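You operate a simulated robot arm through the tools that you are given. There is no shell and no other tool. Be economical: measure what you need, move in short steps, check, and stop when the job is done.

The job below is to be done with a simulated two-armed robot. You get a single attempt, and the scene is never put back.

TASK
Take the pink washcloth from the top of the folding counter and lay it out flat on the top of the folding table.

Only the result counts: the job must be done as asked and must still hold three seconds after the hand-in. Knocking over, shifting, dropping, spilling or breaking anything else fails it.

THE ROBOT
Two 7-joint arms with two-finger parallel grippers on one trunk, on a base that drives. Base frame: it is fixed to the floor where the robot stands at the start and does not move with it; the origin is under the middle of the robot, x ahead of it, y to its left, z up. Readings come in m, rad, newtons and seconds.
The left shoulder is at the start at [0.05, 0.177, 1.204], the right one opposite. Places, roughly: top of the folding table [-1, -0.8, 0.7]. Payload 3.43 kg a hand.
The tool frame of a hand sits at the grasp point between the pads (the TCP): z along the fingers, y along the line on which they close. The tips reach 0.034 m beyond it. The gripper opens to 0.128 m. The fingers are 0.024 m wide and 0.012 m thick; the gripper's body (0.048 by 0.13 m) begins 0.096 m behind the TCP.
Orientation is that of the tool frame in the base frame, as a unit quaternion [w, x, y, z]. With the fingers straight down and closing along the base's y, the tool's x points along the base's -x, its y along +y and its z along -z.

THE INTERFACE
- The arms move only by the tool apply_moves. It takes "left_moves", "right_moves" or both (then of equal length, played together; a hand with none holds still); each is a list of rows, each a list of 3 entries, a list of its own where there are three numbers: the shift along the base's x, y, z in units of 250 mm (1.0 is 250 mm), then the turn, a rotation vector about the base's x, y, z in units of 60 degrees (1.0 is 60 degrees), then the gripper command, from -1 (shut) to 1 (fully open), values between in proportion. In form: [[[x, y, z], [ax, ay, az], jaw], ...]. A call has 1 to 20 rows; each row is the pose to reach, as a shift and turn from the pose commanded when the call began. A call with a number of a shift or a turn outside -1 to 1 is refused whole. Each row takes 0.2 s and may step no farther than 0.05 m and 0.15 rad from the row before; otherwise, or with a gripper value out of range, the whole call is refused. A pose out of reach is approached as far as the arm can. The call stops where the force on the tool passes 40 N (or 10 N more than at its start, if that is more) or the arm is blocked; 0.2 s more then pass. Each finger travels about 0.108 m/s and halts on what it meets, pressing with about 25 N; the grip force reading is that of the motor and also rises with nothing between the fingers. The clock runs only during rows and for 0.2 s after the last one: add rows that repeat a pose to give the fingers time. The reply holds the time, the measured pose of the TCP, the force on the tool along the base axes, the opening and the grip force, in the units named above and with some noise, with the torque about the TCP (base axes, N m) and any sound that the robot's microphone picked up.
- Cameras (640 x 400 px; columns grow to the right, rows downward): "scene" is now at [0.1491, 0.0117, 1.3516]; the picture's right is [0.15, -0.99, 0.00], its down [-0.69, -0.10, -0.72] and it looks along [0.71, 0.11, -0.69] (base axes); focal length 285 px, centre (320, 200). "left" rides on the left gripper at [0.076, 0.011, -0.16] in its tool frame; the picture's right is [-0.15, 0.99, 0.00], its down [-0.88, -0.13, -0.46] and it looks along [-0.45, -0.07, 0.89] (tool axes); focal length 234 px, centre (320, 200). "right" rides on the right gripper at [0.076, -0.011, -0.16] in its tool frame; the picture's right is [0.15, 0.99, 0.00], its down [-0.88, 0.13, -0.46] and it looks along [-0.45, 0.07, 0.89] (tool axes); focal length 234 px, centre (320, 200). There is no depth. A picture from a camera that has moved, and an enlarged one, comes with that camera's place and axes in the base frame and with its lens.
- snapshot(camera): a new picture of that camera. No time passes.
- slide_trunk(by): slides the trunk up (or, below 0, down) by that many m; the arms and the scene camera ride with it, the base frame stays. It gives what a move gives, with no picture.
- drive_base(legs): drives the robot by 1 to 6 legs, each [ahead, turn to the left] in m and rad, along the robot's own axes; the way and the turn of a leg run together, so that a leg with both is an arc; at most 1.5 m and 3.142 rad a leg. The arms and the cameras ride along, it lands a little off, and it stops where it bumps. It gives what a move gives.
- turn_head(pan, tilt): turns the head with the scene camera to pan (to the left, within 1.396 rad either way) and tilt (down, from -0.506 to 1.204), counted from straight ahead of the robot. It gives what a move gives.
- enlarge(camera, box): a new picture of the part [left, top, right, bottom] of that camera's present view, enlarged. No time passes.
- hand_in(): hands the job in; it is judged then, once.

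Work in short steps. Places have to be worked out from the pictures, the camera data and where the tool is seen: move nearer, look again, correct. Check each grasp and each placing, and mend what went wrong. You have 120 turns and 108 pictures in all, those below and enlarged ones among them. Open the grippers and draw the arms clear of the work before you hand the job in, unless the task says otherwise; then end with one line.

The tools are called after ">>>" by a JSON object that holds its "method" and its "body". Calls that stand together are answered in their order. apply_moves: Moves the arms, as the interface text tells. Its arguments: {"type":"object","properties":{"left_moves":{"type":"array","items":{"type":"array"}},"right_moves":{"type":"array","items":{"type":"array"}}},"required":[]} The other tools are called the same way: slide_trunk (by) slides the trunk up or down; drive_base (legs) drives the base; turn_head (pan, tilt) turns the head that bears the scene camera; snapshot (camera) takes a picture; enlarge (camera, box) takes an enlarged picture of a part of a camera's view; hand_in () hands the job in.

At the start:

```text
time: 0.0
left_position: [0.4021, 0.1789, 1.0882]
left_tcp_rot: [0.0, -0.001, 1.0, -0.001]
left_wrist_force: [-0.3, 0.0, -0.6]
left_moment: [-0.04, -0.02, -0.02]
left_gripper_width: 0.128
left_grasp_force: 0.3
right_position: [0.4205, -0.133, 1.1013]
right_tcp_rot: [0.001, 0.001, 1.0, 0.0]
right_wrist_force: [-0.3, 0.3, 0.4]
right_moment: [-0.01, -0.01, 0.0]
right_gripper_width: 0.1279
right_grasp_force: 0.0
trunk travel left (down, up): [-0.375, 0.026]
robot x, y, heading: [0.0005, -0.0, 0.003]
head pan, tilt: [0.148, 0.764]
```

scene: 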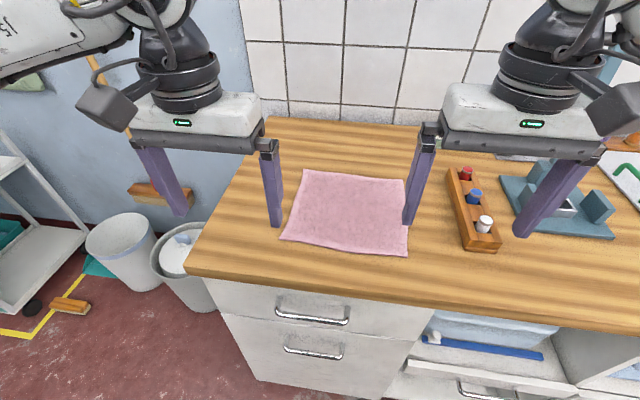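
right: 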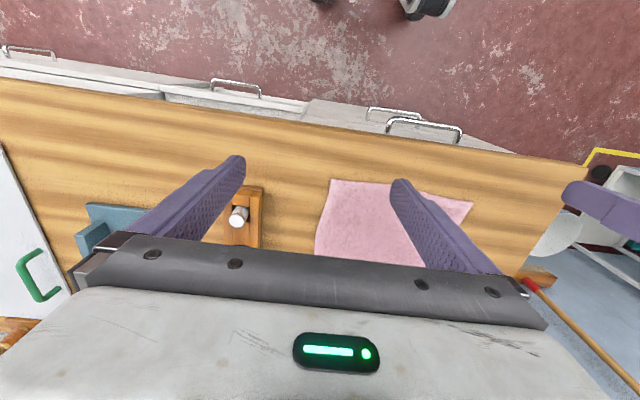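
left: 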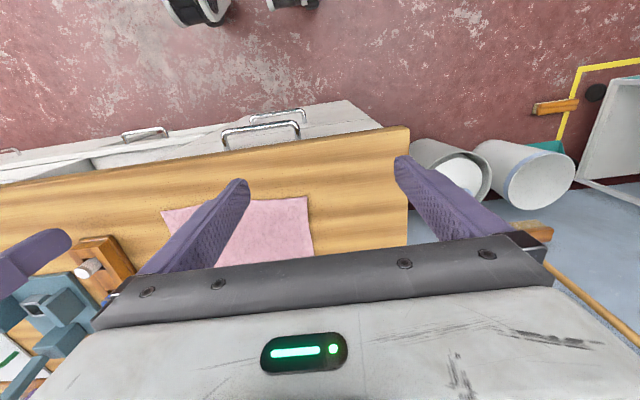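

The cloth's front corners come out at about (0.525, 0.158) and (0.521, -0.115), z 0.853. I'll turn both hands so their fingers close along x, with the cameras facing outward, while moving toward those corners.

>>> {"method": "apply_moves", "body": {"left_moves": [[[0.04, -0.01, -0.025], [0, 0, -0.125], 1], [[0.08, -0.02, -0.05], [0, 0, -0.25], 0.8], [[0.12, -0.03, -0.075], [0, 0, -0.375], 0.6], [[0.16, -0.04, -0.1], [0, 0, -0.5], 0.4], [[0.2, -0.05, -0.125], [0, 0, -0.625], 0.2], [[0.24, -0.06, -0.15], [0, 0, -0.75], 0], [[0.28, -0.07, -0.175], [0, 0, -0.875], -0.2], [[0.32, -0.08, -0.2], [0, 0, -1], -0.375]], "right_moves": [[[0.03, 0.01, -0.03], [0, 0, 0.125], 1], [[0.06, 0.02, -0.06], [0, 0, 0.25], 0.8], [[0.1, 0.03, -0.09], [0, 0, 0.375], 0.6], [[0.13, 0.03, -0.12], [0, 0, 0.5], 0.4], [[0.16, 0.04, -0.15], [0, 0, 0.625], 0.2], [[0.19, 0.05, -0.18], [0, 0, 0.75], 0], [[0.23, 0.05, -0.21], [0, 0, 0.875], -0.2], [[0.26, 0.06, -0.24], [0, 0, 1], -0.375]]}}

```text
time: 1.8
left_position: [0.4731, 0.1635, 1.0436]
left_tcp_rot: [-0.001, 0.441, 0.897, -0.001]
left_wrist_force: [-0.6, 0.0, -0.3]
left_moment: [0.04, -0.01, 0.0]
left_gripper_width: 0.0401
left_grasp_force: 0.0
left hand out of reach, approached as far as the arm can: row 8
right_position: [0.4777, -0.1215, 1.0497]
right_tcp_rot: [0.0, -0.443, 0.897, -0.001]
right_wrist_force: [-0.3, -0.4, -0.5]
right_moment: [-0.02, 0.0, 0.01]
right_gripper_width: 0.0398
right_grasp_force: 0.0
right hand out of reach, approached as far as the arm can: row 8
trunk travel left (down, up): [-0.375, 0.026]
robot x, y, heading: [0.0009, 0.0026, 0.005]
head pan, tilt: [0.148, 0.764]
```

The wrists stop at about 52° of yaw, and that is good enough for a corner pinch. Next I bring both hands over the front corners, still well above the counter.

>>> {"method": "apply_moves", "body": {"left_moves": [[[0.07, -0.025, -0.1], [0, 0, 0], -0.375], [[0.15, -0.05, -0.2], [0, 0, 0], -0.375], [[0.22, -0.075, -0.3], [0, 0, 0], -0.375], [[0.288, -0.1, -0.42], [0, 0, 0], -0.375]], "right_moves": [[[0.07, 0.025, -0.1], [0, 0, 0], -0.375], [[0.13, 0.05, -0.2], [0, 0, 0], -0.375], [[0.19, 0.075, -0.3], [0, 0, 0], -0.375], [[0.25, 0.098, -0.44], [0, 0, 0], -0.375]]}}

>>> {"method": "snapshot", "body": {"camera": "scene"}}

>>> {"method": "snapshot", "body": {"camera": "left"}}

>>> {"method": "snapshot", "body": {"camera": "right"}}

```text
time: 2.8
left_position: [0.4799, 0.1545, 0.9551]
left_tcp_rot: [0.0, 0.441, 0.897, -0.001]
left_wrist_force: [-0.4, -0.2, -1.6]
left_moment: [-0.03, 0.02, 0.01]
left_gripper_width: 0.0402
left_grasp_force: 0.1
left hand out of reach, approached as far as the arm can: row 1, 2, 3, 4
right_position: [0.5039, -0.111, 1.0074]
right_tcp_rot: [-0.001, -0.441, 0.897, 0.0]
right_wrist_force: [0.1, 0.6, -0.4]
right_moment: [-0.02, -0.01, -0.03]
right_gripper_width: 0.0399
right_grasp_force: 0.1
right hand out of reach, approached as far as the arm can: row 2, 3, 4
trunk travel left (down, up): [-0.375, 0.026]
robot x, y, heading: [-0.0048, 0.001, 0.0]
head pan, tilt: [0.148, 0.764]
```

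```text
104 pictures are left
camera scene: at [0.1501, 0.0124, 1.3515], right [0.15, -0.99, 0.0], down [-0.69, -0.1, -0.72], along [0.71, 0.11, -0.69], focal length 285 px, centre (320, 200)
```

scene: 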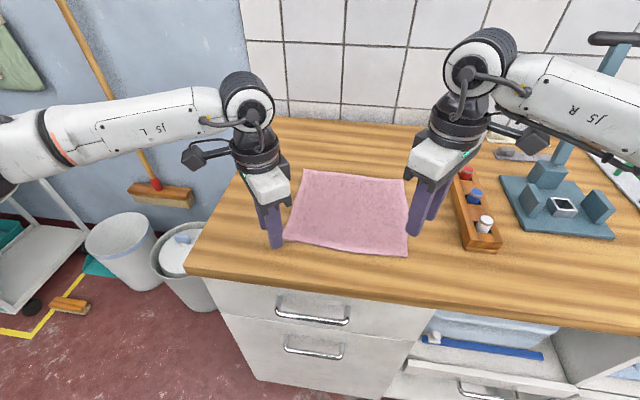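

```text
103 pictures are left
camera left: at [0.4434, 0.2224, 1.1148], right [0.87, 0.49, 0.0], down [0.43, -0.78, 0.46], along [0.22, -0.4, -0.89], focal length 234 px, centre (320, 200)
```

left: 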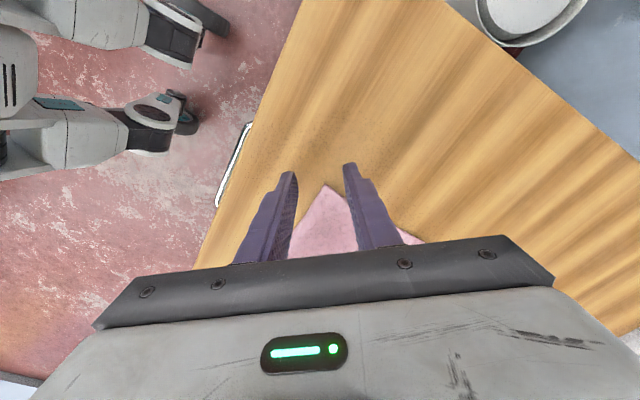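

```text
102 pictures are left
camera right: at [0.4667, -0.1765, 1.1667], right [-0.87, 0.49, 0.0], down [0.43, 0.78, 0.45], along [0.22, 0.4, -0.89], focal length 234 px, centre (320, 200)
```

right: 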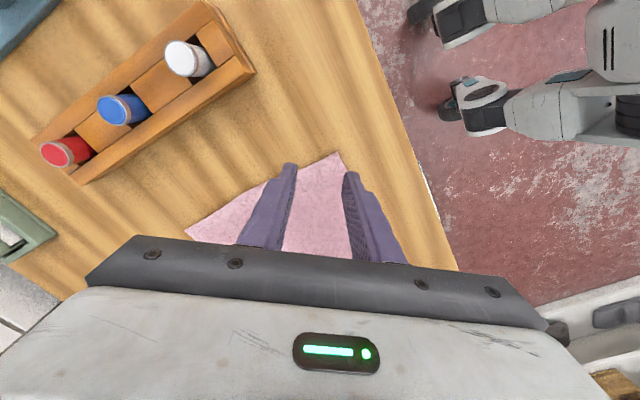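

At the wrist limit the arms can't move freely, so I'll turn the hands the other way, with cameras facing inward, and see how far that goes.

>>> {"method": "apply_moves", "body": {"left_moves": [[[0, 0, 0.05], [0, 0, 0.125], -0.375], [[0, 0, 0.1], [0, 0, 0.25], -0.375], [[0, 0, 0.15], [0, 0, 0.375], -0.375], [[0, 0, 0.2], [0, 0, 0.5], -0.375], [[0, 0, 0.2], [0, 0, 0.625], -0.375], [[0, 0, 0.2], [0, 0, 0.75], -0.375], [[0, 0, 0.2], [0, 0, 0.875], -0.375], [[0, 0, 0.2], [0, 0, 1], -0.375]], "right_moves": [[[0, 0, 0], [0, 0, -0.125], -0.375], [[0, 0, 0], [0, 0, -0.25], -0.375], [[0, 0, 0], [0, 0, -0.375], -0.375], [[0, 0, 0], [0, 0, -0.5], -0.375], [[0, 0, 0], [0, 0, -0.625], -0.375], [[0, 0, 0], [0, 0, -0.75], -0.375], [[0, 0, 0], [0, 0, -0.875], -0.375], [[0, 0, 0], [0, 0, -1], -0.375]]}}

>>> {"method": "apply_moves", "body": {"left_moves": [[[0, 0, 0], [0, 0, 0.125], -0.375], [[0, 0, 0], [0, 0, 0.25], -0.375], [[0, 0, 0], [0, 0, 0.375], -0.375], [[0, 0, 0], [0, 0, 0.5], -0.375], [[0, 0, 0], [0, 0, 0.625], -0.375], [[0, 0, 0], [0, 0, 0.75], -0.375], [[0, 0, 0], [0, 0, 0.875], -0.375], [[0, 0, 0], [0, 0, 1], -0.375]], "right_moves": [[[0, 0, 0], [0, 0, -0.125], -0.375], [[0, 0, 0], [0, 0, -0.25], -0.375], [[0, 0, 0], [0, 0, -0.375], -0.375], [[0, 0, 0], [0, 0, -0.5], -0.375], [[0, 0, 0], [0, 0, -0.625], -0.375], [[0, 0, 0], [0, 0, -0.75], -0.375], [[0, 0, 0], [0, 0, -0.875], -0.375], [[0, 0, 0], [0, 0, -1], -0.375]]}}

```text
time: 4.6
left_position: [0.4761, 0.1534, 1.0056]
left_tcp_rot: [0.0, -0.067, 0.998, -0.001]
left_wrist_force: [0.3, 1.0, -1.2]
left_moment: [0.04, -0.02, -0.02]
left_gripper_width: 0.04
left_grasp_force: 0.0
right_position: [0.5032, -0.1132, 1.0062]
right_tcp_rot: [0.001, 0.068, 0.998, -0.001]
right_wrist_force: [-0.3, 0.8, -0.5]
right_moment: [0.01, -0.02, 0.02]
right_gripper_width: 0.04
right_grasp_force: 0.0
trunk travel left (down, up): [-0.375, 0.026]
robot x, y, heading: [0.0037, -0.0008, -0.001]
head pan, tilt: [0.148, 0.764]
```

```text
time: 6.4
left_position: [0.4778, 0.1539, 1.0058]
left_tcp_rot: [0.0, -0.558, 0.83, 0.0]
left_wrist_force: [0.4, -0.1, -0.9]
left_moment: [0.01, 0.03, 0.0]
left_gripper_width: 0.0398
left_grasp_force: 0.1
right_position: [0.503, -0.1138, 1.0072]
right_tcp_rot: [-0.001, 0.557, 0.83, 0.001]
right_wrist_force: [-0.4, 0.2, -0.3]
right_moment: [0.0, -0.01, -0.02]
right_gripper_width: 0.0403
right_grasp_force: 0.1
trunk travel left (down, up): [-0.375, 0.026]
robot x, y, heading: [0.0012, 0.0024, -0.001]
head pan, tilt: [0.148, 0.764]
```

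No limit in this direction, and the hands are now at 68°. I'll add about 12° more and move to hover above the front corners.

>>> {"method": "apply_moves", "body": {"left_moves": [[[0.1, -0.02, -0.1], [0, 0, 0.1], -0.375], [[0.2, -0.04, -0.2], [0, 0, 0.2], -0.375], [[0.28, -0.064, -0.3], [0, 0, 0.2], -0.375]], "right_moves": [[[0.06, 0.02, -0.1], [0, 0, -0.1], -0.375], [[0.12, 0.04, -0.2], [0, 0, -0.2], -0.375], [[0.168, 0.068, -0.308], [0, 0, -0.2], -0.375]]}}

>>> {"method": "snapshot", "body": {"camera": "scene"}}

>>> {"method": "snapshot", "body": {"camera": "left"}}

>>> {"method": "snapshot", "body": {"camera": "right"}}

```text
time: 7.2
left_position: [0.5457, 0.1398, 0.9362]
left_tcp_rot: [0.003, -0.641, 0.767, -0.004]
left_wrist_force: [-1.4, 2.2, 15.4]
left_moment: [0.0, 0.11, -0.04]
left_gripper_width: 0.0396
left_grasp_force: 0.1
right_position: [0.5447, -0.0987, 0.9367]
right_tcp_rot: [0.004, 0.641, 0.768, 0.006]
right_wrist_force: [-1.6, -6.1, 33.3]
right_moment: [-0.05, 0.47, 0.18]
right_gripper_width: 0.0395
right_grasp_force: 0.0
trunk travel left (down, up): [-0.375, 0.026]
robot x, y, heading: [0.0017, -0.0004, 0.005]
head pan, tilt: [0.148, 0.764]
```

```text
101 pictures are left
camera scene: at [0.1439, 0.0113, 1.3535], right [0.15, -0.99, 0.0], down [-0.68, -0.1, -0.72], along [0.72, 0.11, -0.69], focal length 285 px, centre (320, 200)
```

scene: 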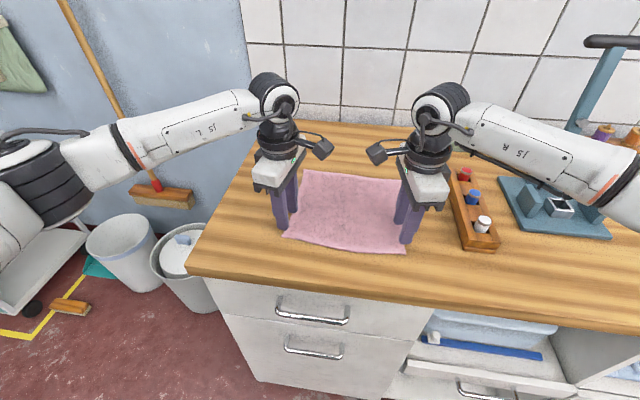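

```text
100 pictures are left
camera left: at [0.5196, 0.0678, 1.096], right [-0.95, 0.32, -0.01], down [0.28, 0.84, 0.46], along [0.16, 0.43, -0.89], focal length 234 px, centre (320, 200)
```

left: 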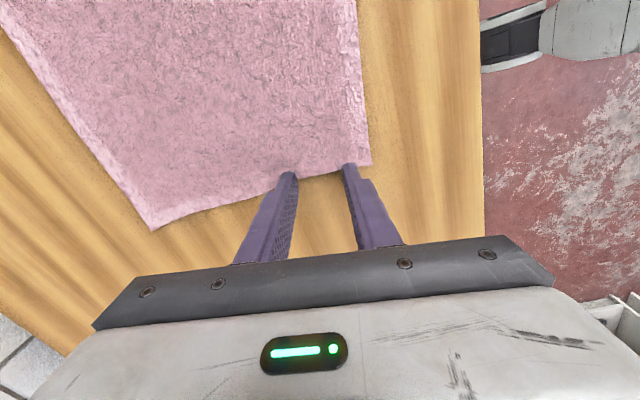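

```text
99 pictures are left
camera right: at [0.5182, -0.0241, 1.0958], right [0.95, 0.32, 0.01], down [0.28, -0.84, 0.46], along [0.16, -0.43, -0.89], focal length 234 px, centre (320, 200)
```

right: 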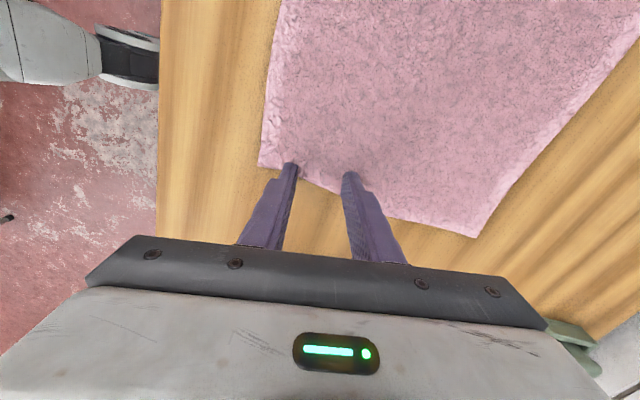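

Contact at TCP z≈0.936 puts the cloth surface at about z 0.90. With that height the cloth spans x 0.49–0.72 and y −0.104–0.142, so I lift slightly, shift both hands inward toward the front corners and set down again.

>>> {"method": "apply_moves", "body": {"left_moves": [[[0, 0, 0.08], [0, 0, 0], -0.375], [[-0.095, -0.071, 0.08], [0, 0, 0], -0.375], [[-0.095, -0.071, 0.08], [0, 0, 0], -0.375]], "right_moves": [[[0, 0, 0.08], [0, 0, 0], -0.375], [[-0.099, 0.055, 0.08], [0, 0, 0], -0.375], [[-0.099, 0.055, 0.08], [0, 0, 0], -0.375]]}}

>>> {"method": "snapshot", "body": {"camera": "left"}}

>>> {"method": "snapshot", "body": {"camera": "right"}}

>>> {"method": "enlarge", "body": {"camera": "scene", "box": [220, 60, 480, 280]}}

```text
time: 8.0
left_position: [0.5251, 0.1199, 0.9511]
left_tcp_rot: [0.0, -0.64, 0.768, 0.0]
left_wrist_force: [0.2, -0.4, 0.2]
left_moment: [0.02, 0.03, 0.02]
left_gripper_width: 0.0398
left_grasp_force: 0.1
right_position: [0.5228, -0.0837, 0.9488]
right_tcp_rot: [0.0, 0.64, 0.768, 0.0]
right_wrist_force: [-0.2, 0.5, -0.1]
right_moment: [-0.01, 0.01, -0.02]
right_gripper_width: 0.0399
right_grasp_force: 0.1
trunk travel left (down, up): [-0.375, 0.026]
robot x, y, heading: [0.0006, 0.0006, 0.002]
head pan, tilt: [0.148, 0.764]
```

```text
98 pictures are left
camera left: at [0.5003, 0.047, 1.1099], right [-0.95, 0.32, 0.0], down [0.29, 0.84, 0.46], along [0.15, 0.43, -0.89], focal length 234 px, centre (320, 200)
```

left: 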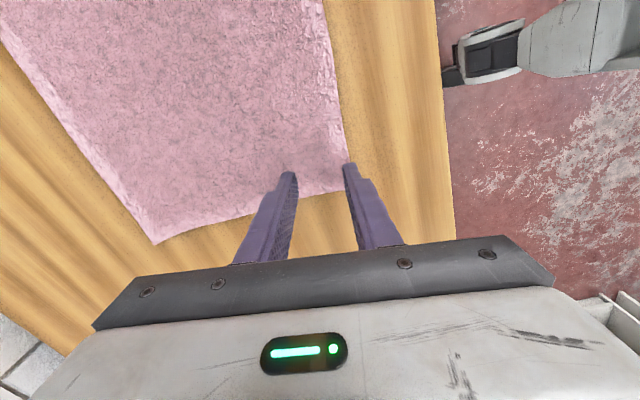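

```text
97 pictures are left
camera right: at [0.4969, -0.0088, 1.1082], right [0.95, 0.32, 0.0], down [0.29, -0.84, 0.46], along [0.15, -0.43, -0.89], focal length 234 px, centre (320, 200)
```

right: 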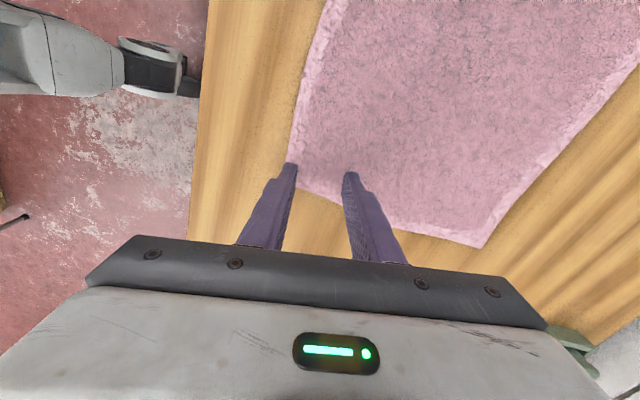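

```text
1.82 times, centred on (350, 170) of scene
camera zoom: at [0.1493, 0.0118, 1.3515], right [0.15, -0.99, 0.0], down [-0.69, -0.1, -0.72], along [0.71, 0.11, -0.69], focal length 518 px, centre (266, 254)
```

zoom: 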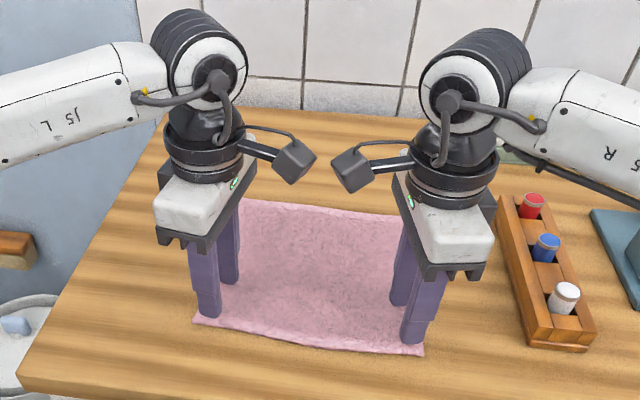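

Both hands are well placed over the corners. Now I go down onto the cloth, about 8 mm further in, with light pressure before closing.

>>> {"method": "apply_moves", "body": {"left_moves": [[[0.03, 0, -0.03], [0, 0, 0], -0.375], [[0.03, 0, -0.068], [0, 0, 0], -0.375], [[0.03, 0, -0.072], [0, 0, 0], -0.375]], "right_moves": [[[0.03, 0, -0.03], [0, 0, 0], -0.375], [[0.03, 0, -0.068], [0, 0, 0], -0.375], [[0.03, 0, -0.072], [0, 0, 0], -0.375]]}}

```text
time: 8.8
left_position: [0.5299, 0.1192, 0.9362]
left_tcp_rot: [0.003, -0.641, 0.768, -0.004]
left_wrist_force: [3.5, 2.9, 19.6]
left_moment: [0.19, 0.04, -0.07]
left_gripper_width: 0.0396
left_grasp_force: 0.1
right_position: [0.5281, -0.0826, 0.937]
right_tcp_rot: [0.004, 0.641, 0.768, 0.003]
right_wrist_force: [3.7, -5.0, 27.6]
right_moment: [-0.22, 0.32, 0.1]
right_gripper_width: 0.04
right_grasp_force: 0.0
trunk travel left (down, up): [-0.375, 0.026]
robot x, y, heading: [-0.0011, 0.0006, -0.001]
head pan, tilt: [0.148, 0.764]
```

Both hands press on the cloth at 20–28 N. I'll close the fingers in place.

>>> {"method": "apply_moves", "body": {"left_moves": [[[0, 0, 0], [0, 0, 0], -0.6], [[0, 0, 0], [0, 0, 0], -0.8], [[0, 0, 0], [0, 0, 0], -1], [[0, 0, 0], [0, 0, 0], -1], [[0, 0, 0], [0, 0, 0], -1]], "right_moves": [[[0, 0, 0], [0, 0, 0], -0.6], [[0, 0, 0], [0, 0, 0], -0.8], [[0, 0, 0], [0, 0, 0], -1], [[0, 0, 0], [0, 0, 0], -1], [[0, 0, 0], [0, 0, 0], -1]]}}

>>> {"method": "enlarge", "body": {"camera": "scene", "box": [220, 60, 480, 280]}}

>>> {"method": "snapshot", "body": {"camera": "left"}}

>>> {"method": "snapshot", "body": {"camera": "right"}}

```text
time: 10.0
left_position: [0.5282, 0.1186, 0.9375]
left_tcp_rot: [0.001, -0.64, 0.769, -0.004]
left_wrist_force: [-3.4, -2.6, 27.5]
left_moment: [-0.07, 0.11, 0.0]
left_gripper_width: 0.0056
left_grasp_force: 24.9
right_position: [0.5251, -0.0823, 0.9376]
right_tcp_rot: [0.002, 0.64, 0.768, 0.004]
right_wrist_force: [-0.9, 4.6, 28.6]
right_moment: [0.11, 0.13, 0.0]
right_gripper_width: 0.0051
right_grasp_force: 24.4
trunk travel left (down, up): [-0.375, 0.026]
robot x, y, heading: [0.0006, 0.0005, 0.001]
head pan, tilt: [0.148, 0.764]
```

```text
1.82 times, centred on (350, 170) of scene
camera zoom: at [0.1435, 0.0116, 1.3525], right [0.15, -0.99, 0.0], down [-0.68, -0.1, -0.72], along [0.72, 0.11, -0.69], focal length 518 px, centre (266, 254)
```

zoom: 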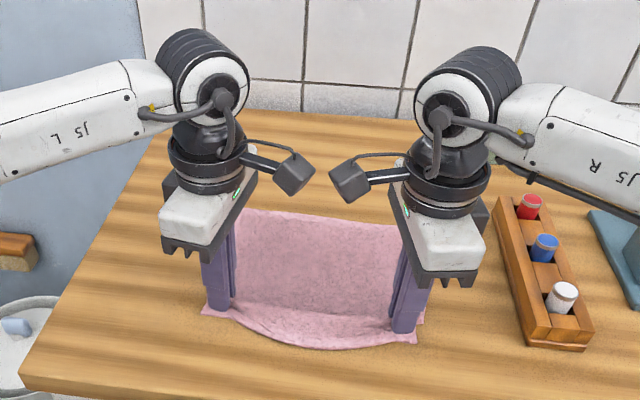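

```text
94 pictures are left
camera left: at [0.5025, 0.0469, 1.0963], right [-0.95, 0.32, -0.01], down [0.28, 0.84, 0.46], along [0.16, 0.43, -0.89], focal length 234 px, centre (320, 200)
```

left: 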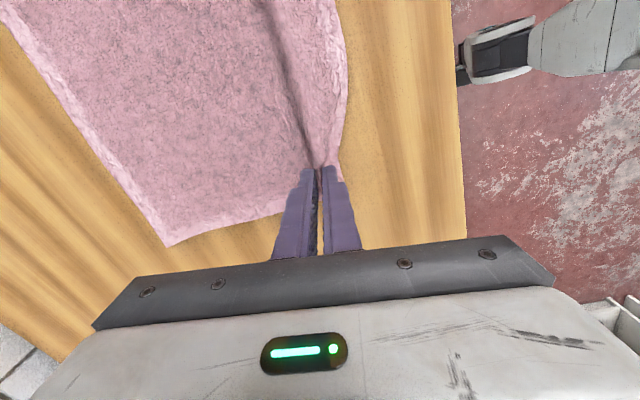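

```text
93 pictures are left
camera right: at [0.4993, -0.0083, 1.0962], right [0.95, 0.32, 0.01], down [0.28, -0.84, 0.45], along [0.16, -0.43, -0.89], focal length 234 px, centre (320, 200)
```

right: 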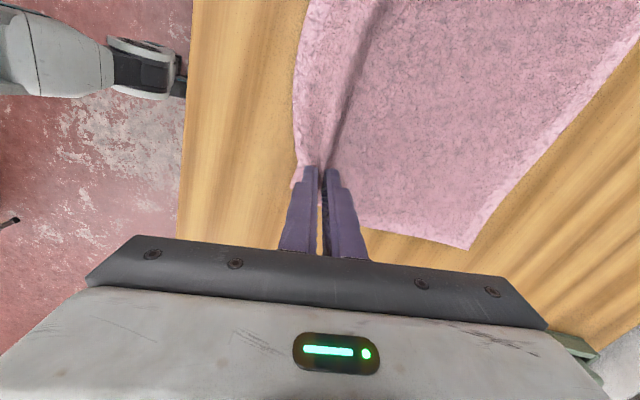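

Both corners are pinched, with widths of 5–6 mm. I'll lift straight up and see whether the cloth comes along.

>>> {"method": "apply_moves", "body": {"left_moves": [[[0, 0, 0.15], [0, 0, 0], -1], [[0, 0, 0.3], [0, 0, 0], -1], [[0, 0, 0.45], [0, 0, 0], -1], [[-0.05, 0, 0.6], [0, 0, 0], -1], [[-0.1, 0, 0.75], [0, 0, 0], -1], [[-0.15, 0, 0.9], [0, 0, 0], -1], [[-0.2, 0, 1.0], [0, 0, 0], -1]], "right_moves": [[[0, 0, 0.15], [0, 0, 0], -1], [[0, 0, 0.3], [0, 0, 0], -1], [[0, 0, 0.45], [0, 0, 0], -1], [[-0.05, 0, 0.6], [0, 0, 0], -1], [[-0.1, 0, 0.75], [0, 0, 0], -1], [[-0.15, 0, 0.9], [0, 0, 0], -1], [[-0.2, 0, 1.0], [0, 0, 0], -1]]}}

>>> {"method": "snapshot", "body": {"camera": "scene"}}

```text
time: 11.6
left_position: [0.4803, 0.1185, 1.1813]
left_tcp_rot: [0.001, -0.64, 0.768, 0.0]
left_wrist_force: [-0.3, -2.5, -0.3]
left_moment: [-0.11, 0.01, 0.01]
left_gripper_width: 0.0049
left_grasp_force: 25.0
right_position: [0.4764, -0.0861, 1.1829]
right_tcp_rot: [0.001, 0.64, 0.768, 0.001]
right_wrist_force: [0.1, 2.7, 0.3]
right_moment: [0.12, -0.04, -0.04]
right_gripper_width: 0.0049
right_grasp_force: 24.8
trunk travel left (down, up): [-0.375, 0.026]
robot x, y, heading: [0.0031, 0.0003, 0.001]
head pan, tilt: [0.148, 0.764]
```

```text
92 pictures are left
camera scene: at [0.1483, 0.0117, 1.3517], right [0.15, -0.99, 0.0], down [-0.68, -0.1, -0.72], along [0.71, 0.11, -0.69], focal length 285 px, centre (320, 200)
```

scene: 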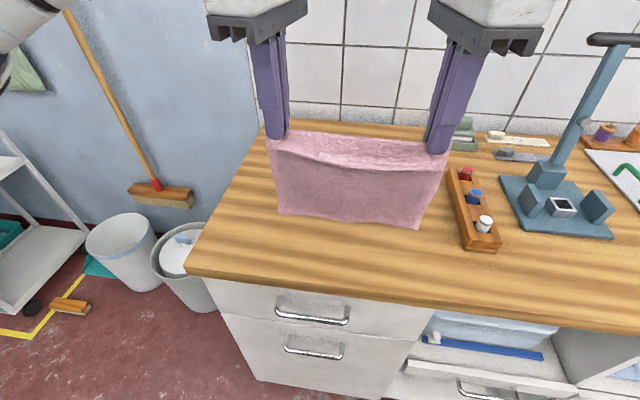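

The cloth hangs flat and taut between the hands. Before driving I'll look to the right to see the surroundings.

>>> {"method": "turn_head", "body": {"pan": -1.39, "tilt": 0.5}}

>>> {"method": "snapshot", "body": {"camera": "scene"}}

>>> {"method": "turn_head", "body": {"pan": 1.39, "tilt": 0.5}}

>>> {"method": "snapshot", "body": {"camera": "scene"}}

```text
time: 13.2
left_position: [0.4815, 0.1192, 1.1811]
left_tcp_rot: [0.0, -0.64, 0.768, -0.001]
left_wrist_force: [0.1, -3.1, 0.5]
left_moment: [-0.11, 0.0, 0.0]
left_gripper_width: 0.0047
left_grasp_force: 24.5
right_position: [0.4779, -0.0858, 1.1808]
right_tcp_rot: [0.0, 0.641, 0.768, 0.0]
right_wrist_force: [0.2, 2.8, 0.3]
right_moment: [0.11, -0.02, -0.07]
right_gripper_width: 0.0044
right_grasp_force: 24.9
trunk travel left (down, up): [-0.375, 0.026]
robot x, y, heading: [-0.0019, 0.0004, 0.001]
head pan, tilt: [-1.389, 0.499]
```

```text
91 pictures are left
camera scene: at [0.0843, -0.0899, 1.3748], right [-0.98, -0.18, 0.0], down [-0.09, 0.47, -0.88], along [0.16, -0.86, -0.48], focal length 285 px, centre (320, 200)
```

scene: 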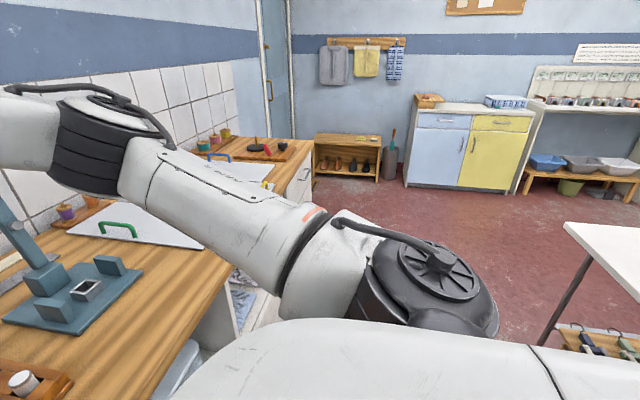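

```text
time: 15.7
left_position: [0.4814, 0.1182, 1.1803]
left_tcp_rot: [0.001, -0.64, 0.768, 0.0]
left_wrist_force: [0.4, -2.6, 0.5]
left_moment: [-0.1, -0.02, 0.06]
left_gripper_width: 0.0046
left_grasp_force: 25.0
right_position: [0.4782, -0.0868, 1.1798]
right_tcp_rot: [0.0, 0.64, 0.769, 0.0]
right_wrist_force: [-0.1, 3.0, -1.3]
right_moment: [0.11, 0.02, -0.02]
right_gripper_width: 0.0045
right_grasp_force: 24.9
trunk travel left (down, up): [-0.375, 0.026]
robot x, y, heading: [0.004, -0.0032, -0.003]
head pan, tilt: [1.389, 0.499]
```

```text
90 pictures are left
camera scene: at [0.0843, 0.0891, 1.3748], right [0.98, -0.18, 0.0], down [-0.09, -0.47, -0.88], along [0.16, 0.86, -0.48], focal length 285 px, centre (320, 200)
```

scene: 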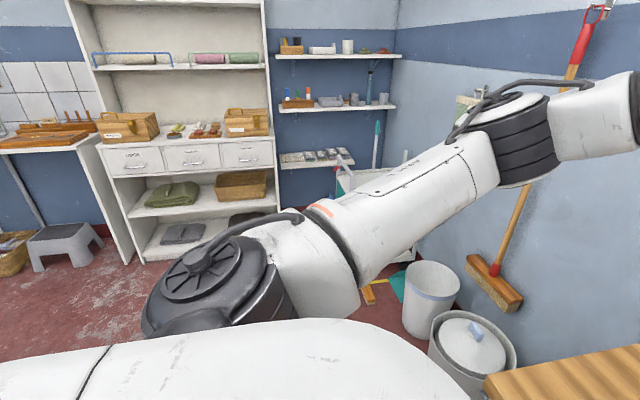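

The white table at the right edge of the picture is the folding table: its near edge is at x≈−0.76, running from y≈−1.29 up past −0.88. I'll back away from the counter and turn right, with the head straight ahead.

>>> {"method": "drive_base", "body": {"legs": [[-0.3, 0], [0, -1.57]]}}

>>> {"method": "turn_head", "body": {"pan": -0.6, "tilt": 0.6}}

>>> {"method": "snapshot", "body": {"camera": "scene"}}

```text
time: 21.5
left_position: [-0.1726, -0.4834, 1.1809]
left_tcp_rot: [0.001, 0.091, 0.996, -0.001]
left_wrist_force: [-2.7, -0.2, 0.0]
left_moment: [0.0, 0.06, 0.02]
left_gripper_width: 0.0047
left_grasp_force: 25.1
right_position: [-0.3763, -0.4787, 1.1809]
right_tcp_rot: [0.001, 0.996, 0.09, 0.0]
right_wrist_force: [2.6, -0.7, 0.4]
right_moment: [0.0, -0.09, 0.04]
right_gripper_width: 0.0047
right_grasp_force: 25.5
trunk travel left (down, up): [-0.375, 0.026]
robot x, y, heading: [-0.2914, 0.0005, -1.569]
head pan, tilt: [1.389, 0.499]
```

```text
time: 23.4
left_position: [-0.1728, -0.4828, 1.1812]
left_tcp_rot: [0.0, 0.09, 0.996, 0.0]
left_wrist_force: [-3.3, -0.6, -0.4]
left_moment: [0.02, 0.09, 0.08]
left_gripper_width: 0.0046
left_grasp_force: 24.6
right_position: [-0.3763, -0.4783, 1.1803]
right_tcp_rot: [0.0, 0.996, 0.091, 0.0]
right_wrist_force: [2.5, 0.3, 0.2]
right_moment: [-0.02, -0.06, 0.09]
right_gripper_width: 0.0047
right_grasp_force: 24.9
trunk travel left (down, up): [-0.375, 0.026]
robot x, y, heading: [-0.2903, -0.0018, -1.571]
head pan, tilt: [-0.6, 0.6]
```

```text
89 pictures are left
camera scene: at [-0.3426, -0.1443, 1.3657], right [-0.83, 0.56, 0.0], down [0.32, 0.47, -0.83], along [-0.47, -0.68, -0.56], focal length 285 px, centre (320, 200)
```

scene: 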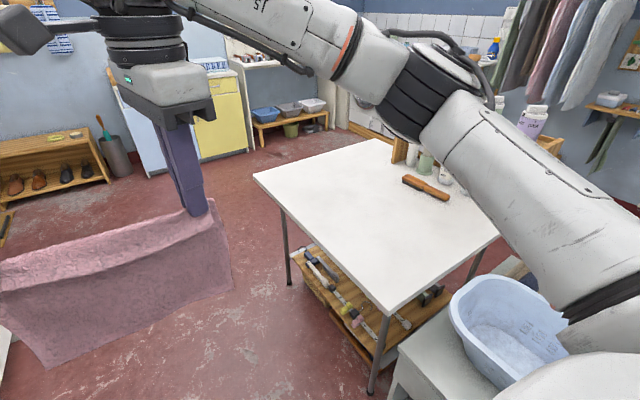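

The table top is clear near the robot, from x −0.76 to about −1.25 and y −0.41 to −1.28, with a brush and rack further back. I'll drive forward alongside it and turn to face it, cloth held high.

>>> {"method": "drive_base", "body": {"legs": [[0.83, 0], [0, -1.57]]}}

>>> {"method": "turn_head", "body": {"pan": 0, "tilt": 0.75}}

>>> {"method": "snapshot", "body": {"camera": "scene"}}

```text
time: 31.8
left_position: [-0.7728, -0.9726, 1.1809]
left_tcp_rot: [-0.001, 0.767, 0.642, 0.0]
left_wrist_force: [-0.2, 2.8, 0.0]
left_moment: [0.02, 0.0, 0.08]
left_gripper_width: 0.0047
left_grasp_force: 24.6
right_position: [-0.7704, -0.7675, 1.1812]
right_tcp_rot: [0.001, 0.771, -0.637, -0.001]
right_wrist_force: [0.2, -2.6, 0.1]
right_moment: [-0.15, 0.01, 0.09]
right_gripper_width: 0.0044
right_grasp_force: 25.0
trunk travel left (down, up): [-0.375, 0.026]
robot x, y, heading: [-0.2912, -0.8503, -3.138]
head pan, tilt: [-0.6, 0.6]
```

```text
time: 32.8
left_position: [-0.7732, -0.9734, 1.1812]
left_tcp_rot: [-0.001, 0.766, 0.643, 0.0]
left_wrist_force: [0.1, 1.7, 0.2]
left_moment: [0.12, -0.02, 0.04]
left_gripper_width: 0.0044
left_grasp_force: 24.8
right_position: [-0.7697, -0.7694, 1.1813]
right_tcp_rot: [0.001, 0.771, -0.637, 0.0]
right_wrist_force: [0.8, -2.8, 0.0]
right_moment: [-0.06, 0.02, 0.06]
right_gripper_width: 0.0045
right_grasp_force: 25.4
trunk travel left (down, up): [-0.375, 0.026]
robot x, y, heading: [-0.29, -0.853, -3.133]
head pan, tilt: [0.0, 0.75]
```

```text
88 pictures are left
camera scene: at [-0.4471, -0.8528, 1.3529], right [-0.01, 1.0, 0.0], down [0.68, 0.0, -0.73], along [-0.73, 0.0, -0.68], focal length 285 px, centre (320, 200)
```

scene: 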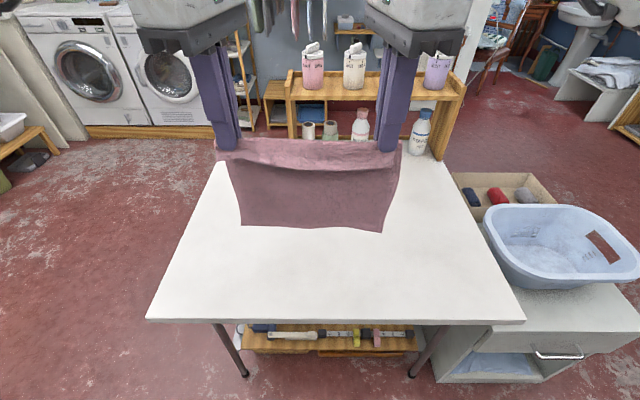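

The cloth is facing the table, which has its near edge at x≈−0.74 and its top at about z 0.70. I'll move 0.08 m closer and lower the trunk 0.18 m, which should keep the cloth's bottom edge above the top.

>>> {"method": "drive_base", "body": {"legs": [[0.08, 0]]}}

>>> {"method": "slide_trunk", "body": {"by": -0.18}}

>>> {"method": "snapshot", "body": {"camera": "scene"}}

```text
time: 33.8
left_position: [-0.8534, -0.9722, 1.1807]
left_tcp_rot: [0.0, 0.766, 0.642, 0.0]
left_wrist_force: [-0.5, 2.2, 0.3]
left_moment: [0.07, 0.01, 0.1]
left_gripper_width: 0.0043
left_grasp_force: 25.7
right_position: [-0.851, -0.7702, 1.1807]
right_tcp_rot: [0.0, 0.771, -0.637, 0.001]
right_wrist_force: [-0.9, -2.6, -0.6]
right_moment: [-0.07, -0.04, 0.09]
right_gripper_width: 0.0046
right_grasp_force: 25.0
trunk travel left (down, up): [-0.375, 0.026]
robot x, y, heading: [-0.3716, -0.8502, -3.136]
head pan, tilt: [0.0, 0.75]
```

```text
time: 35.8
left_position: [-0.8527, -0.9736, 1.0028]
left_tcp_rot: [-0.001, 0.767, 0.642, 0.0]
left_wrist_force: [0.5, 3.0, 0.8]
left_moment: [0.08, -0.01, 0.05]
left_gripper_width: 0.0045
left_grasp_force: 25.0
right_position: [-0.8492, -0.7683, 1.0013]
right_tcp_rot: [0.001, 0.77, -0.638, -0.001]
right_wrist_force: [-0.2, -2.5, 0.1]
right_moment: [-0.06, 0.0, 0.07]
right_gripper_width: 0.0047
right_grasp_force: 25.2
trunk travel left (down, up): [-0.195, 0.206]
robot x, y, heading: [-0.3721, -0.8502, -3.138]
head pan, tilt: [0.0, 0.75]
```

```text
87 pictures are left
camera scene: at [-0.5268, -0.8534, 1.1729], right [-0.01, 1.0, 0.0], down [0.68, 0.0, -0.73], along [-0.73, 0.0, -0.68], focal length 285 px, centre (320, 200)
```

scene: 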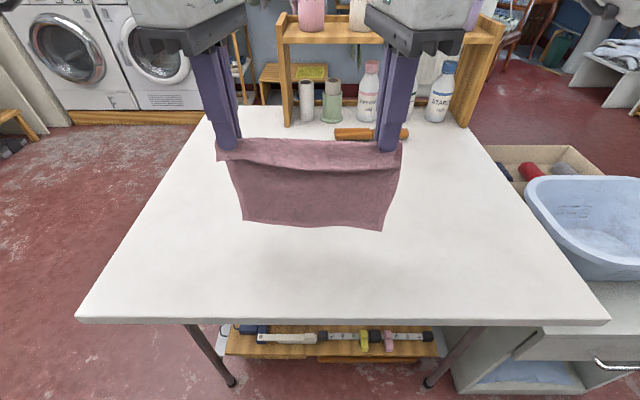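

The table top is confirmed at z≈0.70, and the cloth's bottom edge is at about z 0.81. Next I reach both hands outward over the table, staying clear of the brush at x≈−1.35.

>>> {"method": "apply_moves", "body": {"left_moves": [[[-0.15, 0, 0], [0, 0, 0], -1], [[-0.3, 0, 0], [0, 0, 0], -1], [[-0.45, 0, 0], [0, 0, 0], -1], [[-0.6, 0, 0], [0, 0, 0], -1], [[-0.7, 0, 0], [0, 0, 0], -1], [[-0.8, 0, 0], [0, 0, 0], -1], [[-0.8, 0, 0], [0, 0, 0], -1]], "right_moves": [[[-0.15, 0, 0], [0, 0, 0], -1], [[-0.3, 0, 0], [0, 0, 0], -1], [[-0.45, 0, 0], [0, 0, 0], -1], [[-0.6, 0, 0], [0, 0, 0], -1], [[-0.7, 0, 0], [0, 0, 0], -1], [[-0.8, 0, 0], [0, 0, 0], -1], [[-0.8, 0, 0], [0, 0, 0], -1]]}}

>>> {"method": "snapshot", "body": {"camera": "scene"}}

```text
time: 36.7
left_position: [-0.9715, -0.974, 1.0015]
left_tcp_rot: [0.004, 0.779, 0.627, -0.009]
left_wrist_force: [-1.2, -1.3, 1.4]
left_moment: [0.33, -0.44, 0.23]
left_gripper_width: 0.0045
left_grasp_force: 24.4
left hand out of reach, approached as far as the arm can: row 4
right_position: [-0.9649, -0.7822, 1.0021]
right_tcp_rot: [-0.011, 0.798, -0.603, -0.018]
right_wrist_force: [1.3, 1.0, -1.5]
right_moment: [-0.05, 0.45, 0.23]
right_gripper_width: 0.0048
right_grasp_force: 25.5
right hand out of reach, approached as far as the arm can: row 4
trunk travel left (down, up): [-0.195, 0.206]
robot x, y, heading: [-0.3722, -0.8536, -3.145]
head pan, tilt: [0.0, 0.75]
stopped in row 4 (left hand): the force on the tool passed its limit (the readings are from after the stop); the commanded pose is now the measured one
```

```text
86 pictures are left
camera scene: at [-0.5265, -0.8534, 1.1729], right [-0.01, 1.0, 0.0], down [0.68, 0.0, -0.73], along [-0.73, 0.0, -0.68], focal length 285 px, centre (320, 200)
```

scene: 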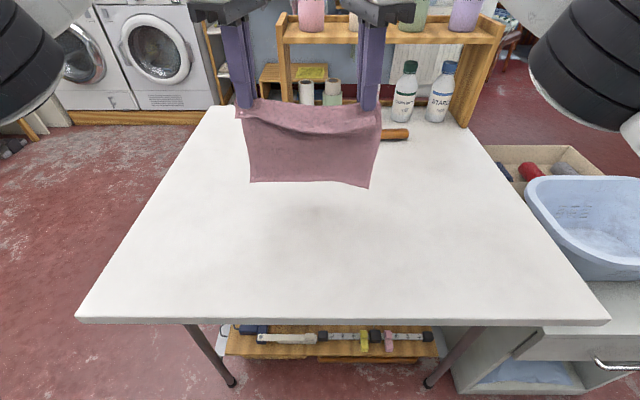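

The stop came from the reach limit at this height, with the two hand cameras nearly meeting. I'll back off slightly, restore the spacing, lower a little where the reach is longer, and extend again.

>>> {"method": "apply_moves", "body": {"left_moves": [[[0.08, -0.02, 0], [0, 0, 0], -1], [[0.08, -0.02, -0.1], [0, 0, 0], -1], [[0.08, -0.02, -0.2], [0, 0, 0], -1], [[0, -0.02, -0.24], [0, 0, 0], -1], [[-0.08, -0.02, -0.24], [0, 0, 0], -1], [[-0.16, -0.02, -0.24], [0, 0, 0], -1]], "right_moves": [[[0.08, 0.025, 0], [0, 0, 0], -1], [[0.08, 0.025, -0.1], [0, 0, 0], -1], [[0.08, 0.025, -0.2], [0, 0, 0], -1], [[0, 0.025, -0.24], [0, 0, 0], -1], [[-0.08, 0.025, -0.24], [0, 0, 0], -1], [[-0.16, 0.025, -0.24], [0, 0, 0], -1]]}}

>>> {"method": "snapshot", "body": {"camera": "scene"}}

```text
time: 38.1
left_position: [-1.0005, -0.9784, 0.9439]
left_tcp_rot: [0.002, 0.78, 0.626, -0.008]
left_wrist_force: [0.7, 4.0, -0.5]
left_moment: [0.14, 0.04, 0.08]
left_gripper_width: 0.0044
left_grasp_force: 25.0
left hand out of reach, approached as far as the arm can: row 6
right_position: [-0.9897, -0.7738, 0.9414]
right_tcp_rot: [-0.01, 0.799, -0.602, -0.016]
right_wrist_force: [-0.3, -4.0, 0.1]
right_moment: [-0.09, 0.01, -0.07]
right_gripper_width: 0.0045
right_grasp_force: 25.1
right hand out of reach, approached as far as the arm can: row 6
trunk travel left (down, up): [-0.195, 0.206]
robot x, y, heading: [-0.3697, -0.8489, -3.135]
head pan, tilt: [0.0, 0.75]
```

```text
85 pictures are left
camera scene: at [-0.5269, -0.8536, 1.1729], right [-0.01, 1.0, 0.0], down [0.68, 0.0, -0.73], along [-0.73, 0.0, -0.68], focal length 285 px, centre (320, 200)
```

scene: 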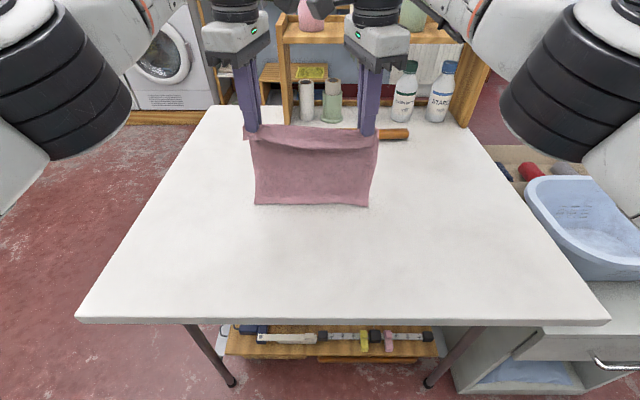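

The cloth's bottom edge is right at the table top, near x≈−1.0. I start laying it by lowering the hands along an arc toward the robot so it settles from the far edge.

>>> {"method": "apply_moves", "body": {"left_moves": [[[0.08, 0, -0.104], [0, 0, 0], -1], [[0.2, 0, -0.136], [0, 0, 0], -1], [[0.32, 0, -0.184], [0, 0, 0], -1], [[0.44, 0, -0.264], [0, 0, 0], -1], [[0.54, 0, -0.352], [0, 0, 0], -1]], "right_moves": [[[0.08, 0, -0.104], [0, 0, 0], -1], [[0.2, 0, -0.136], [0, 0, 0], -1], [[0.32, 0, -0.184], [0, 0, 0], -1], [[0.44, 0, -0.264], [0, 0, 0], -1], [[0.54, 0, -0.352], [0, 0, 0], -1]]}}

>>> {"method": "snapshot", "body": {"camera": "scene"}}

```text
time: 39.3
left_position: [-0.8649, -0.9754, 0.8576]
left_tcp_rot: [0.004, 0.778, 0.628, -0.008]
left_wrist_force: [0.3, 3.5, -0.9]
left_moment: [0.13, 0.0, 0.06]
left_gripper_width: 0.0046
left_grasp_force: 25.1
right_position: [-0.8528, -0.7728, 0.8534]
right_tcp_rot: [-0.01, 0.798, -0.603, -0.017]
right_wrist_force: [-0.6, -3.7, 0.4]
right_moment: [-0.14, 0.03, -0.02]
right_gripper_width: 0.0046
right_grasp_force: 25.5
trunk travel left (down, up): [-0.195, 0.206]
robot x, y, heading: [-0.3696, -0.8523, -3.133]
head pan, tilt: [0.0, 0.75]
```

```text
84 pictures are left
camera scene: at [-0.5269, -0.8533, 1.1729], right [-0.01, 1.0, 0.0], down [0.68, 0.0, -0.73], along [-0.73, 0.0, -0.68], focal length 285 px, centre (320, 200)
```

scene: 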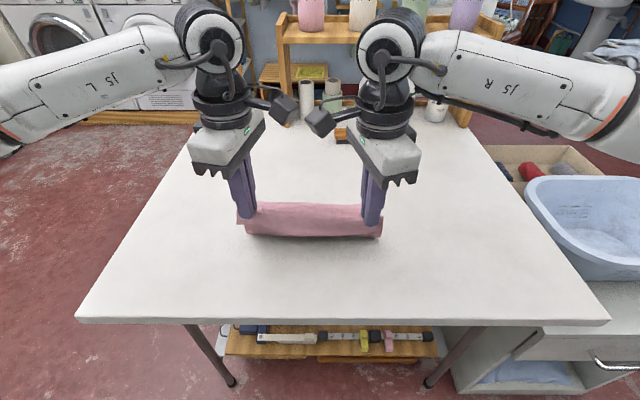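

The hanging part is mostly hidden behind the held edge. I'll check the left hand camera before going on.

>>> {"method": "snapshot", "body": {"camera": "left"}}

>>> {"method": "enlarge", "body": {"camera": "scene", "box": [200, 130, 420, 270]}}

```text
83 pictures are left
camera left: at [-0.8369, -0.9021, 1.0151], right [0.94, -0.35, 0.0], down [-0.31, -0.83, 0.47], along [-0.17, -0.44, -0.88], focal length 234 px, centre (320, 200)
```

left: 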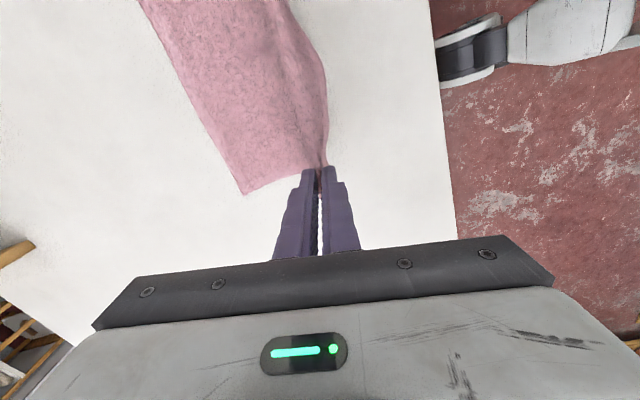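

```text
2.86 times, centred on (310, 200) of scene
camera zoom: at [-0.5269, -0.8533, 1.1729], right [-0.01, 1.0, 0.0], down [0.68, 0.0, -0.73], along [-0.73, 0.0, -0.68], focal length 814 px, centre (349, 200)
```

zoom: 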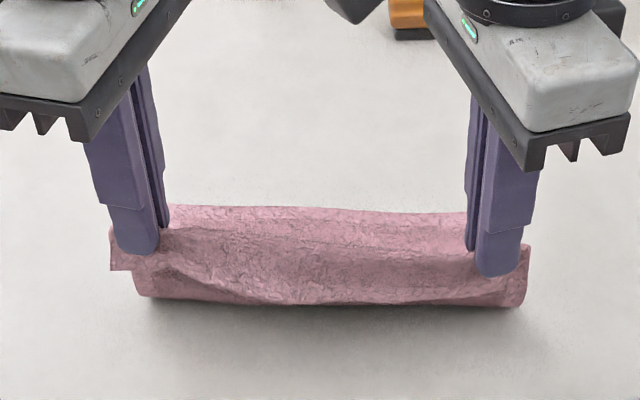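

The far edge rests at x≈−1.0 and the middle has some slack bulging toward the robot. I'll pull a bit more toward the robot while lowering, to take up the slack.

>>> {"method": "apply_moves", "body": {"left_moves": [[[0.12, 0, -0.04], [0, 0, 0], -1], [[0.18, 0, -0.16], [0, 0, 0], -1], [[0.22, 0, -0.28], [0, 0, 0], -1], [[0.25, 0, -0.38], [0, 0, 0], -1]], "right_moves": [[[0.1, 0, -0.04], [0, 0, 0], -1], [[0.15, 0, -0.15], [0, 0, 0], -1], [[0.18, 0, -0.27], [0, 0, 0], -1], [[0.21, 0, -0.37], [0, 0, 0], -1]]}}

>>> {"method": "snapshot", "body": {"camera": "left"}}

>>> {"method": "enlarge", "body": {"camera": "scene", "box": [180, 150, 440, 330]}}

```text
time: 40.3
left_position: [-0.8102, -0.9754, 0.7775]
left_tcp_rot: [-0.008, 0.778, 0.628, -0.015]
left_wrist_force: [3.8, 1.5, 17.9]
left_moment: [0.09, -0.17, 0.02]
left_gripper_width: 0.0051
left_grasp_force: 24.9
right_position: [-0.8079, -0.7751, 0.778]
right_tcp_rot: [0.0, 0.797, -0.603, -0.023]
right_wrist_force: [2.8, 1.1, 18.8]
right_moment: [-0.06, -0.1, 0.0]
right_gripper_width: 0.0047
right_grasp_force: 24.9
trunk travel left (down, up): [-0.195, 0.206]
robot x, y, heading: [-0.3717, -0.8502, -3.133]
head pan, tilt: [0.0, 0.75]
stopped in row 4 (left hand): the force on the tool passed its limit (the readings are from after the stop); the commanded pose is now the measured one
```

```text
81 pictures are left
camera left: at [-0.7778, -0.9025, 0.9353], right [0.94, -0.35, -0.03], down [-0.3, -0.83, 0.47], along [-0.19, -0.43, -0.88], focal length 234 px, centre (320, 200)
```

left: 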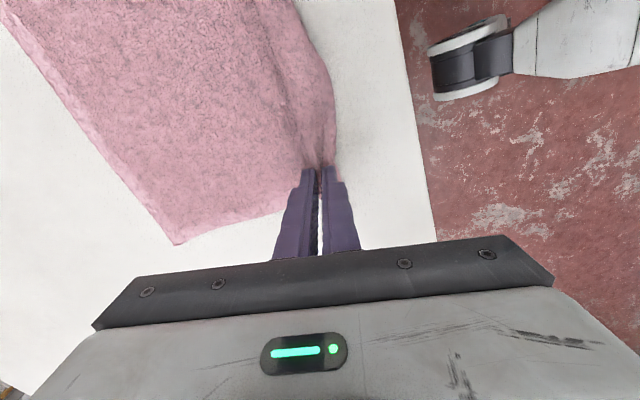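

```text
2.22 times, centred on (310, 240) of scene
camera zoom: at [-0.525, -0.8533, 1.1738], right [-0.01, 1.0, 0.0], down [0.68, 0.0, -0.73], along [-0.73, 0.0, -0.68], focal length 633 px, centre (342, 111)
```

zoom: 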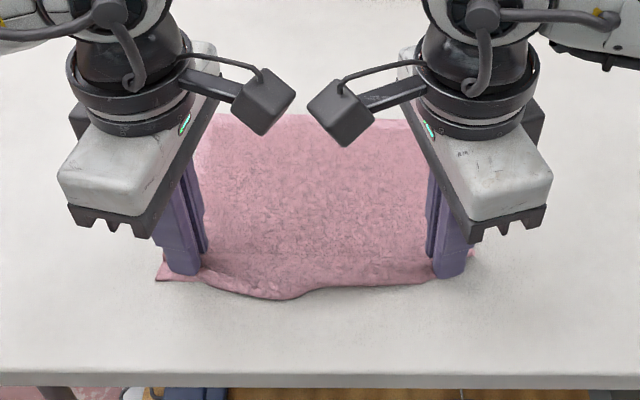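

The cloth lies flat behind the fingers, which are touching the table. I'll ease the pressure, pull and spread slightly, then open the fingers in light contact so the pinched ridge flattens out.

>>> {"method": "apply_moves", "body": {"left_moves": [[[0, -0.01, 0.012], [0, 0, 0], -1], [[0.03, -0.02, 0.012], [0, 0, 0], -1], [[0.03, -0.02, 0.0], [0, 0, 0], -1], [[0.03, -0.02, 0.0], [0, 0, 0], -0.8], [[0.03, -0.02, 0.0], [0, 0, 0], -0.6], [[0.03, -0.02, 0.0], [0, 0, 0], -0.4], [[0.03, -0.02, 0.0], [0, 0, 0], -0.4]], "right_moves": [[[0, 0.01, 0.012], [0, 0, 0], -1], [[0.03, 0.02, 0.012], [0, 0, 0], -1], [[0.03, 0.02, 0.0], [0, 0, 0], -1], [[0.03, 0.02, 0.0], [0, 0, 0], -0.8], [[0.03, 0.02, 0.0], [0, 0, 0], -0.6], [[0.03, 0.02, 0.0], [0, 0, 0], -0.4], [[0.03, 0.02, 0.0], [0, 0, 0], -0.4]]}}

>>> {"method": "enlarge", "body": {"camera": "scene", "box": [180, 150, 440, 330]}}

>>> {"method": "snapshot", "body": {"camera": "left"}}

```text
time: 41.9
left_position: [-0.804, -0.9822, 0.7771]
left_tcp_rot: [-0.009, 0.777, 0.63, -0.017]
left_wrist_force: [-7.6, 6.6, 34.0]
left_moment: [0.21, -0.38, 0.06]
left_gripper_width: 0.0324
left_grasp_force: 0.1
right_position: [-0.7988, -0.77, 0.7774]
right_tcp_rot: [-0.002, 0.796, -0.604, -0.024]
right_wrist_force: [5.9, -4.2, 23.6]
right_moment: [-0.39, 0.23, 0.11]
right_gripper_width: 0.036
right_grasp_force: 0.1
trunk travel left (down, up): [-0.195, 0.206]
robot x, y, heading: [-0.3699, -0.8547, -3.137]
head pan, tilt: [0.0, 0.75]
```

```text
2.22 times, centred on (310, 240) of scene
camera zoom: at [-0.5238, -0.8528, 1.1736], right [-0.01, 1.0, 0.0], down [0.68, 0.0, -0.73], along [-0.73, -0.01, -0.68], focal length 633 px, centre (342, 111)
```

zoom: 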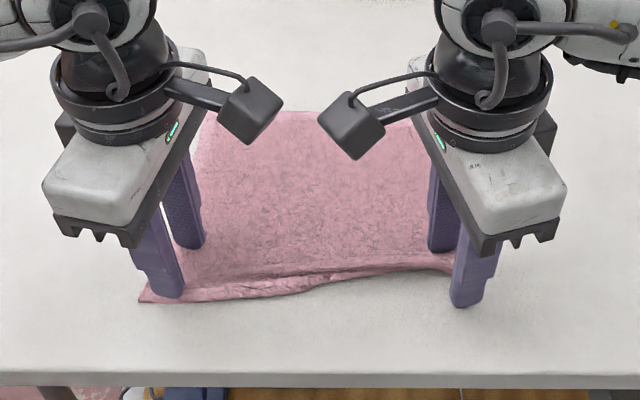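

```text
78 pictures are left
camera left: at [-0.7706, -0.9085, 0.935], right [0.94, -0.35, -0.03], down [-0.29, -0.83, 0.47], along [-0.19, -0.43, -0.88], focal length 234 px, centre (320, 200)
```

left: 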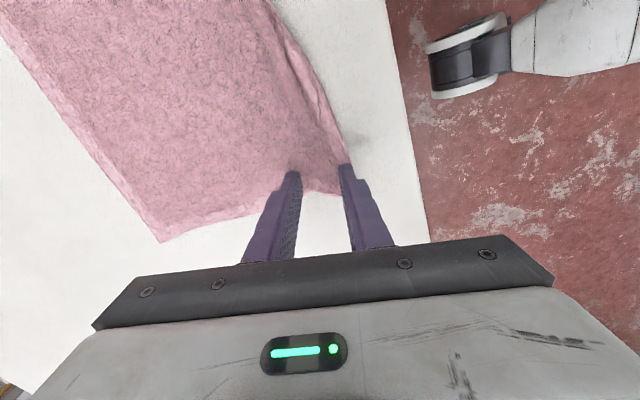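

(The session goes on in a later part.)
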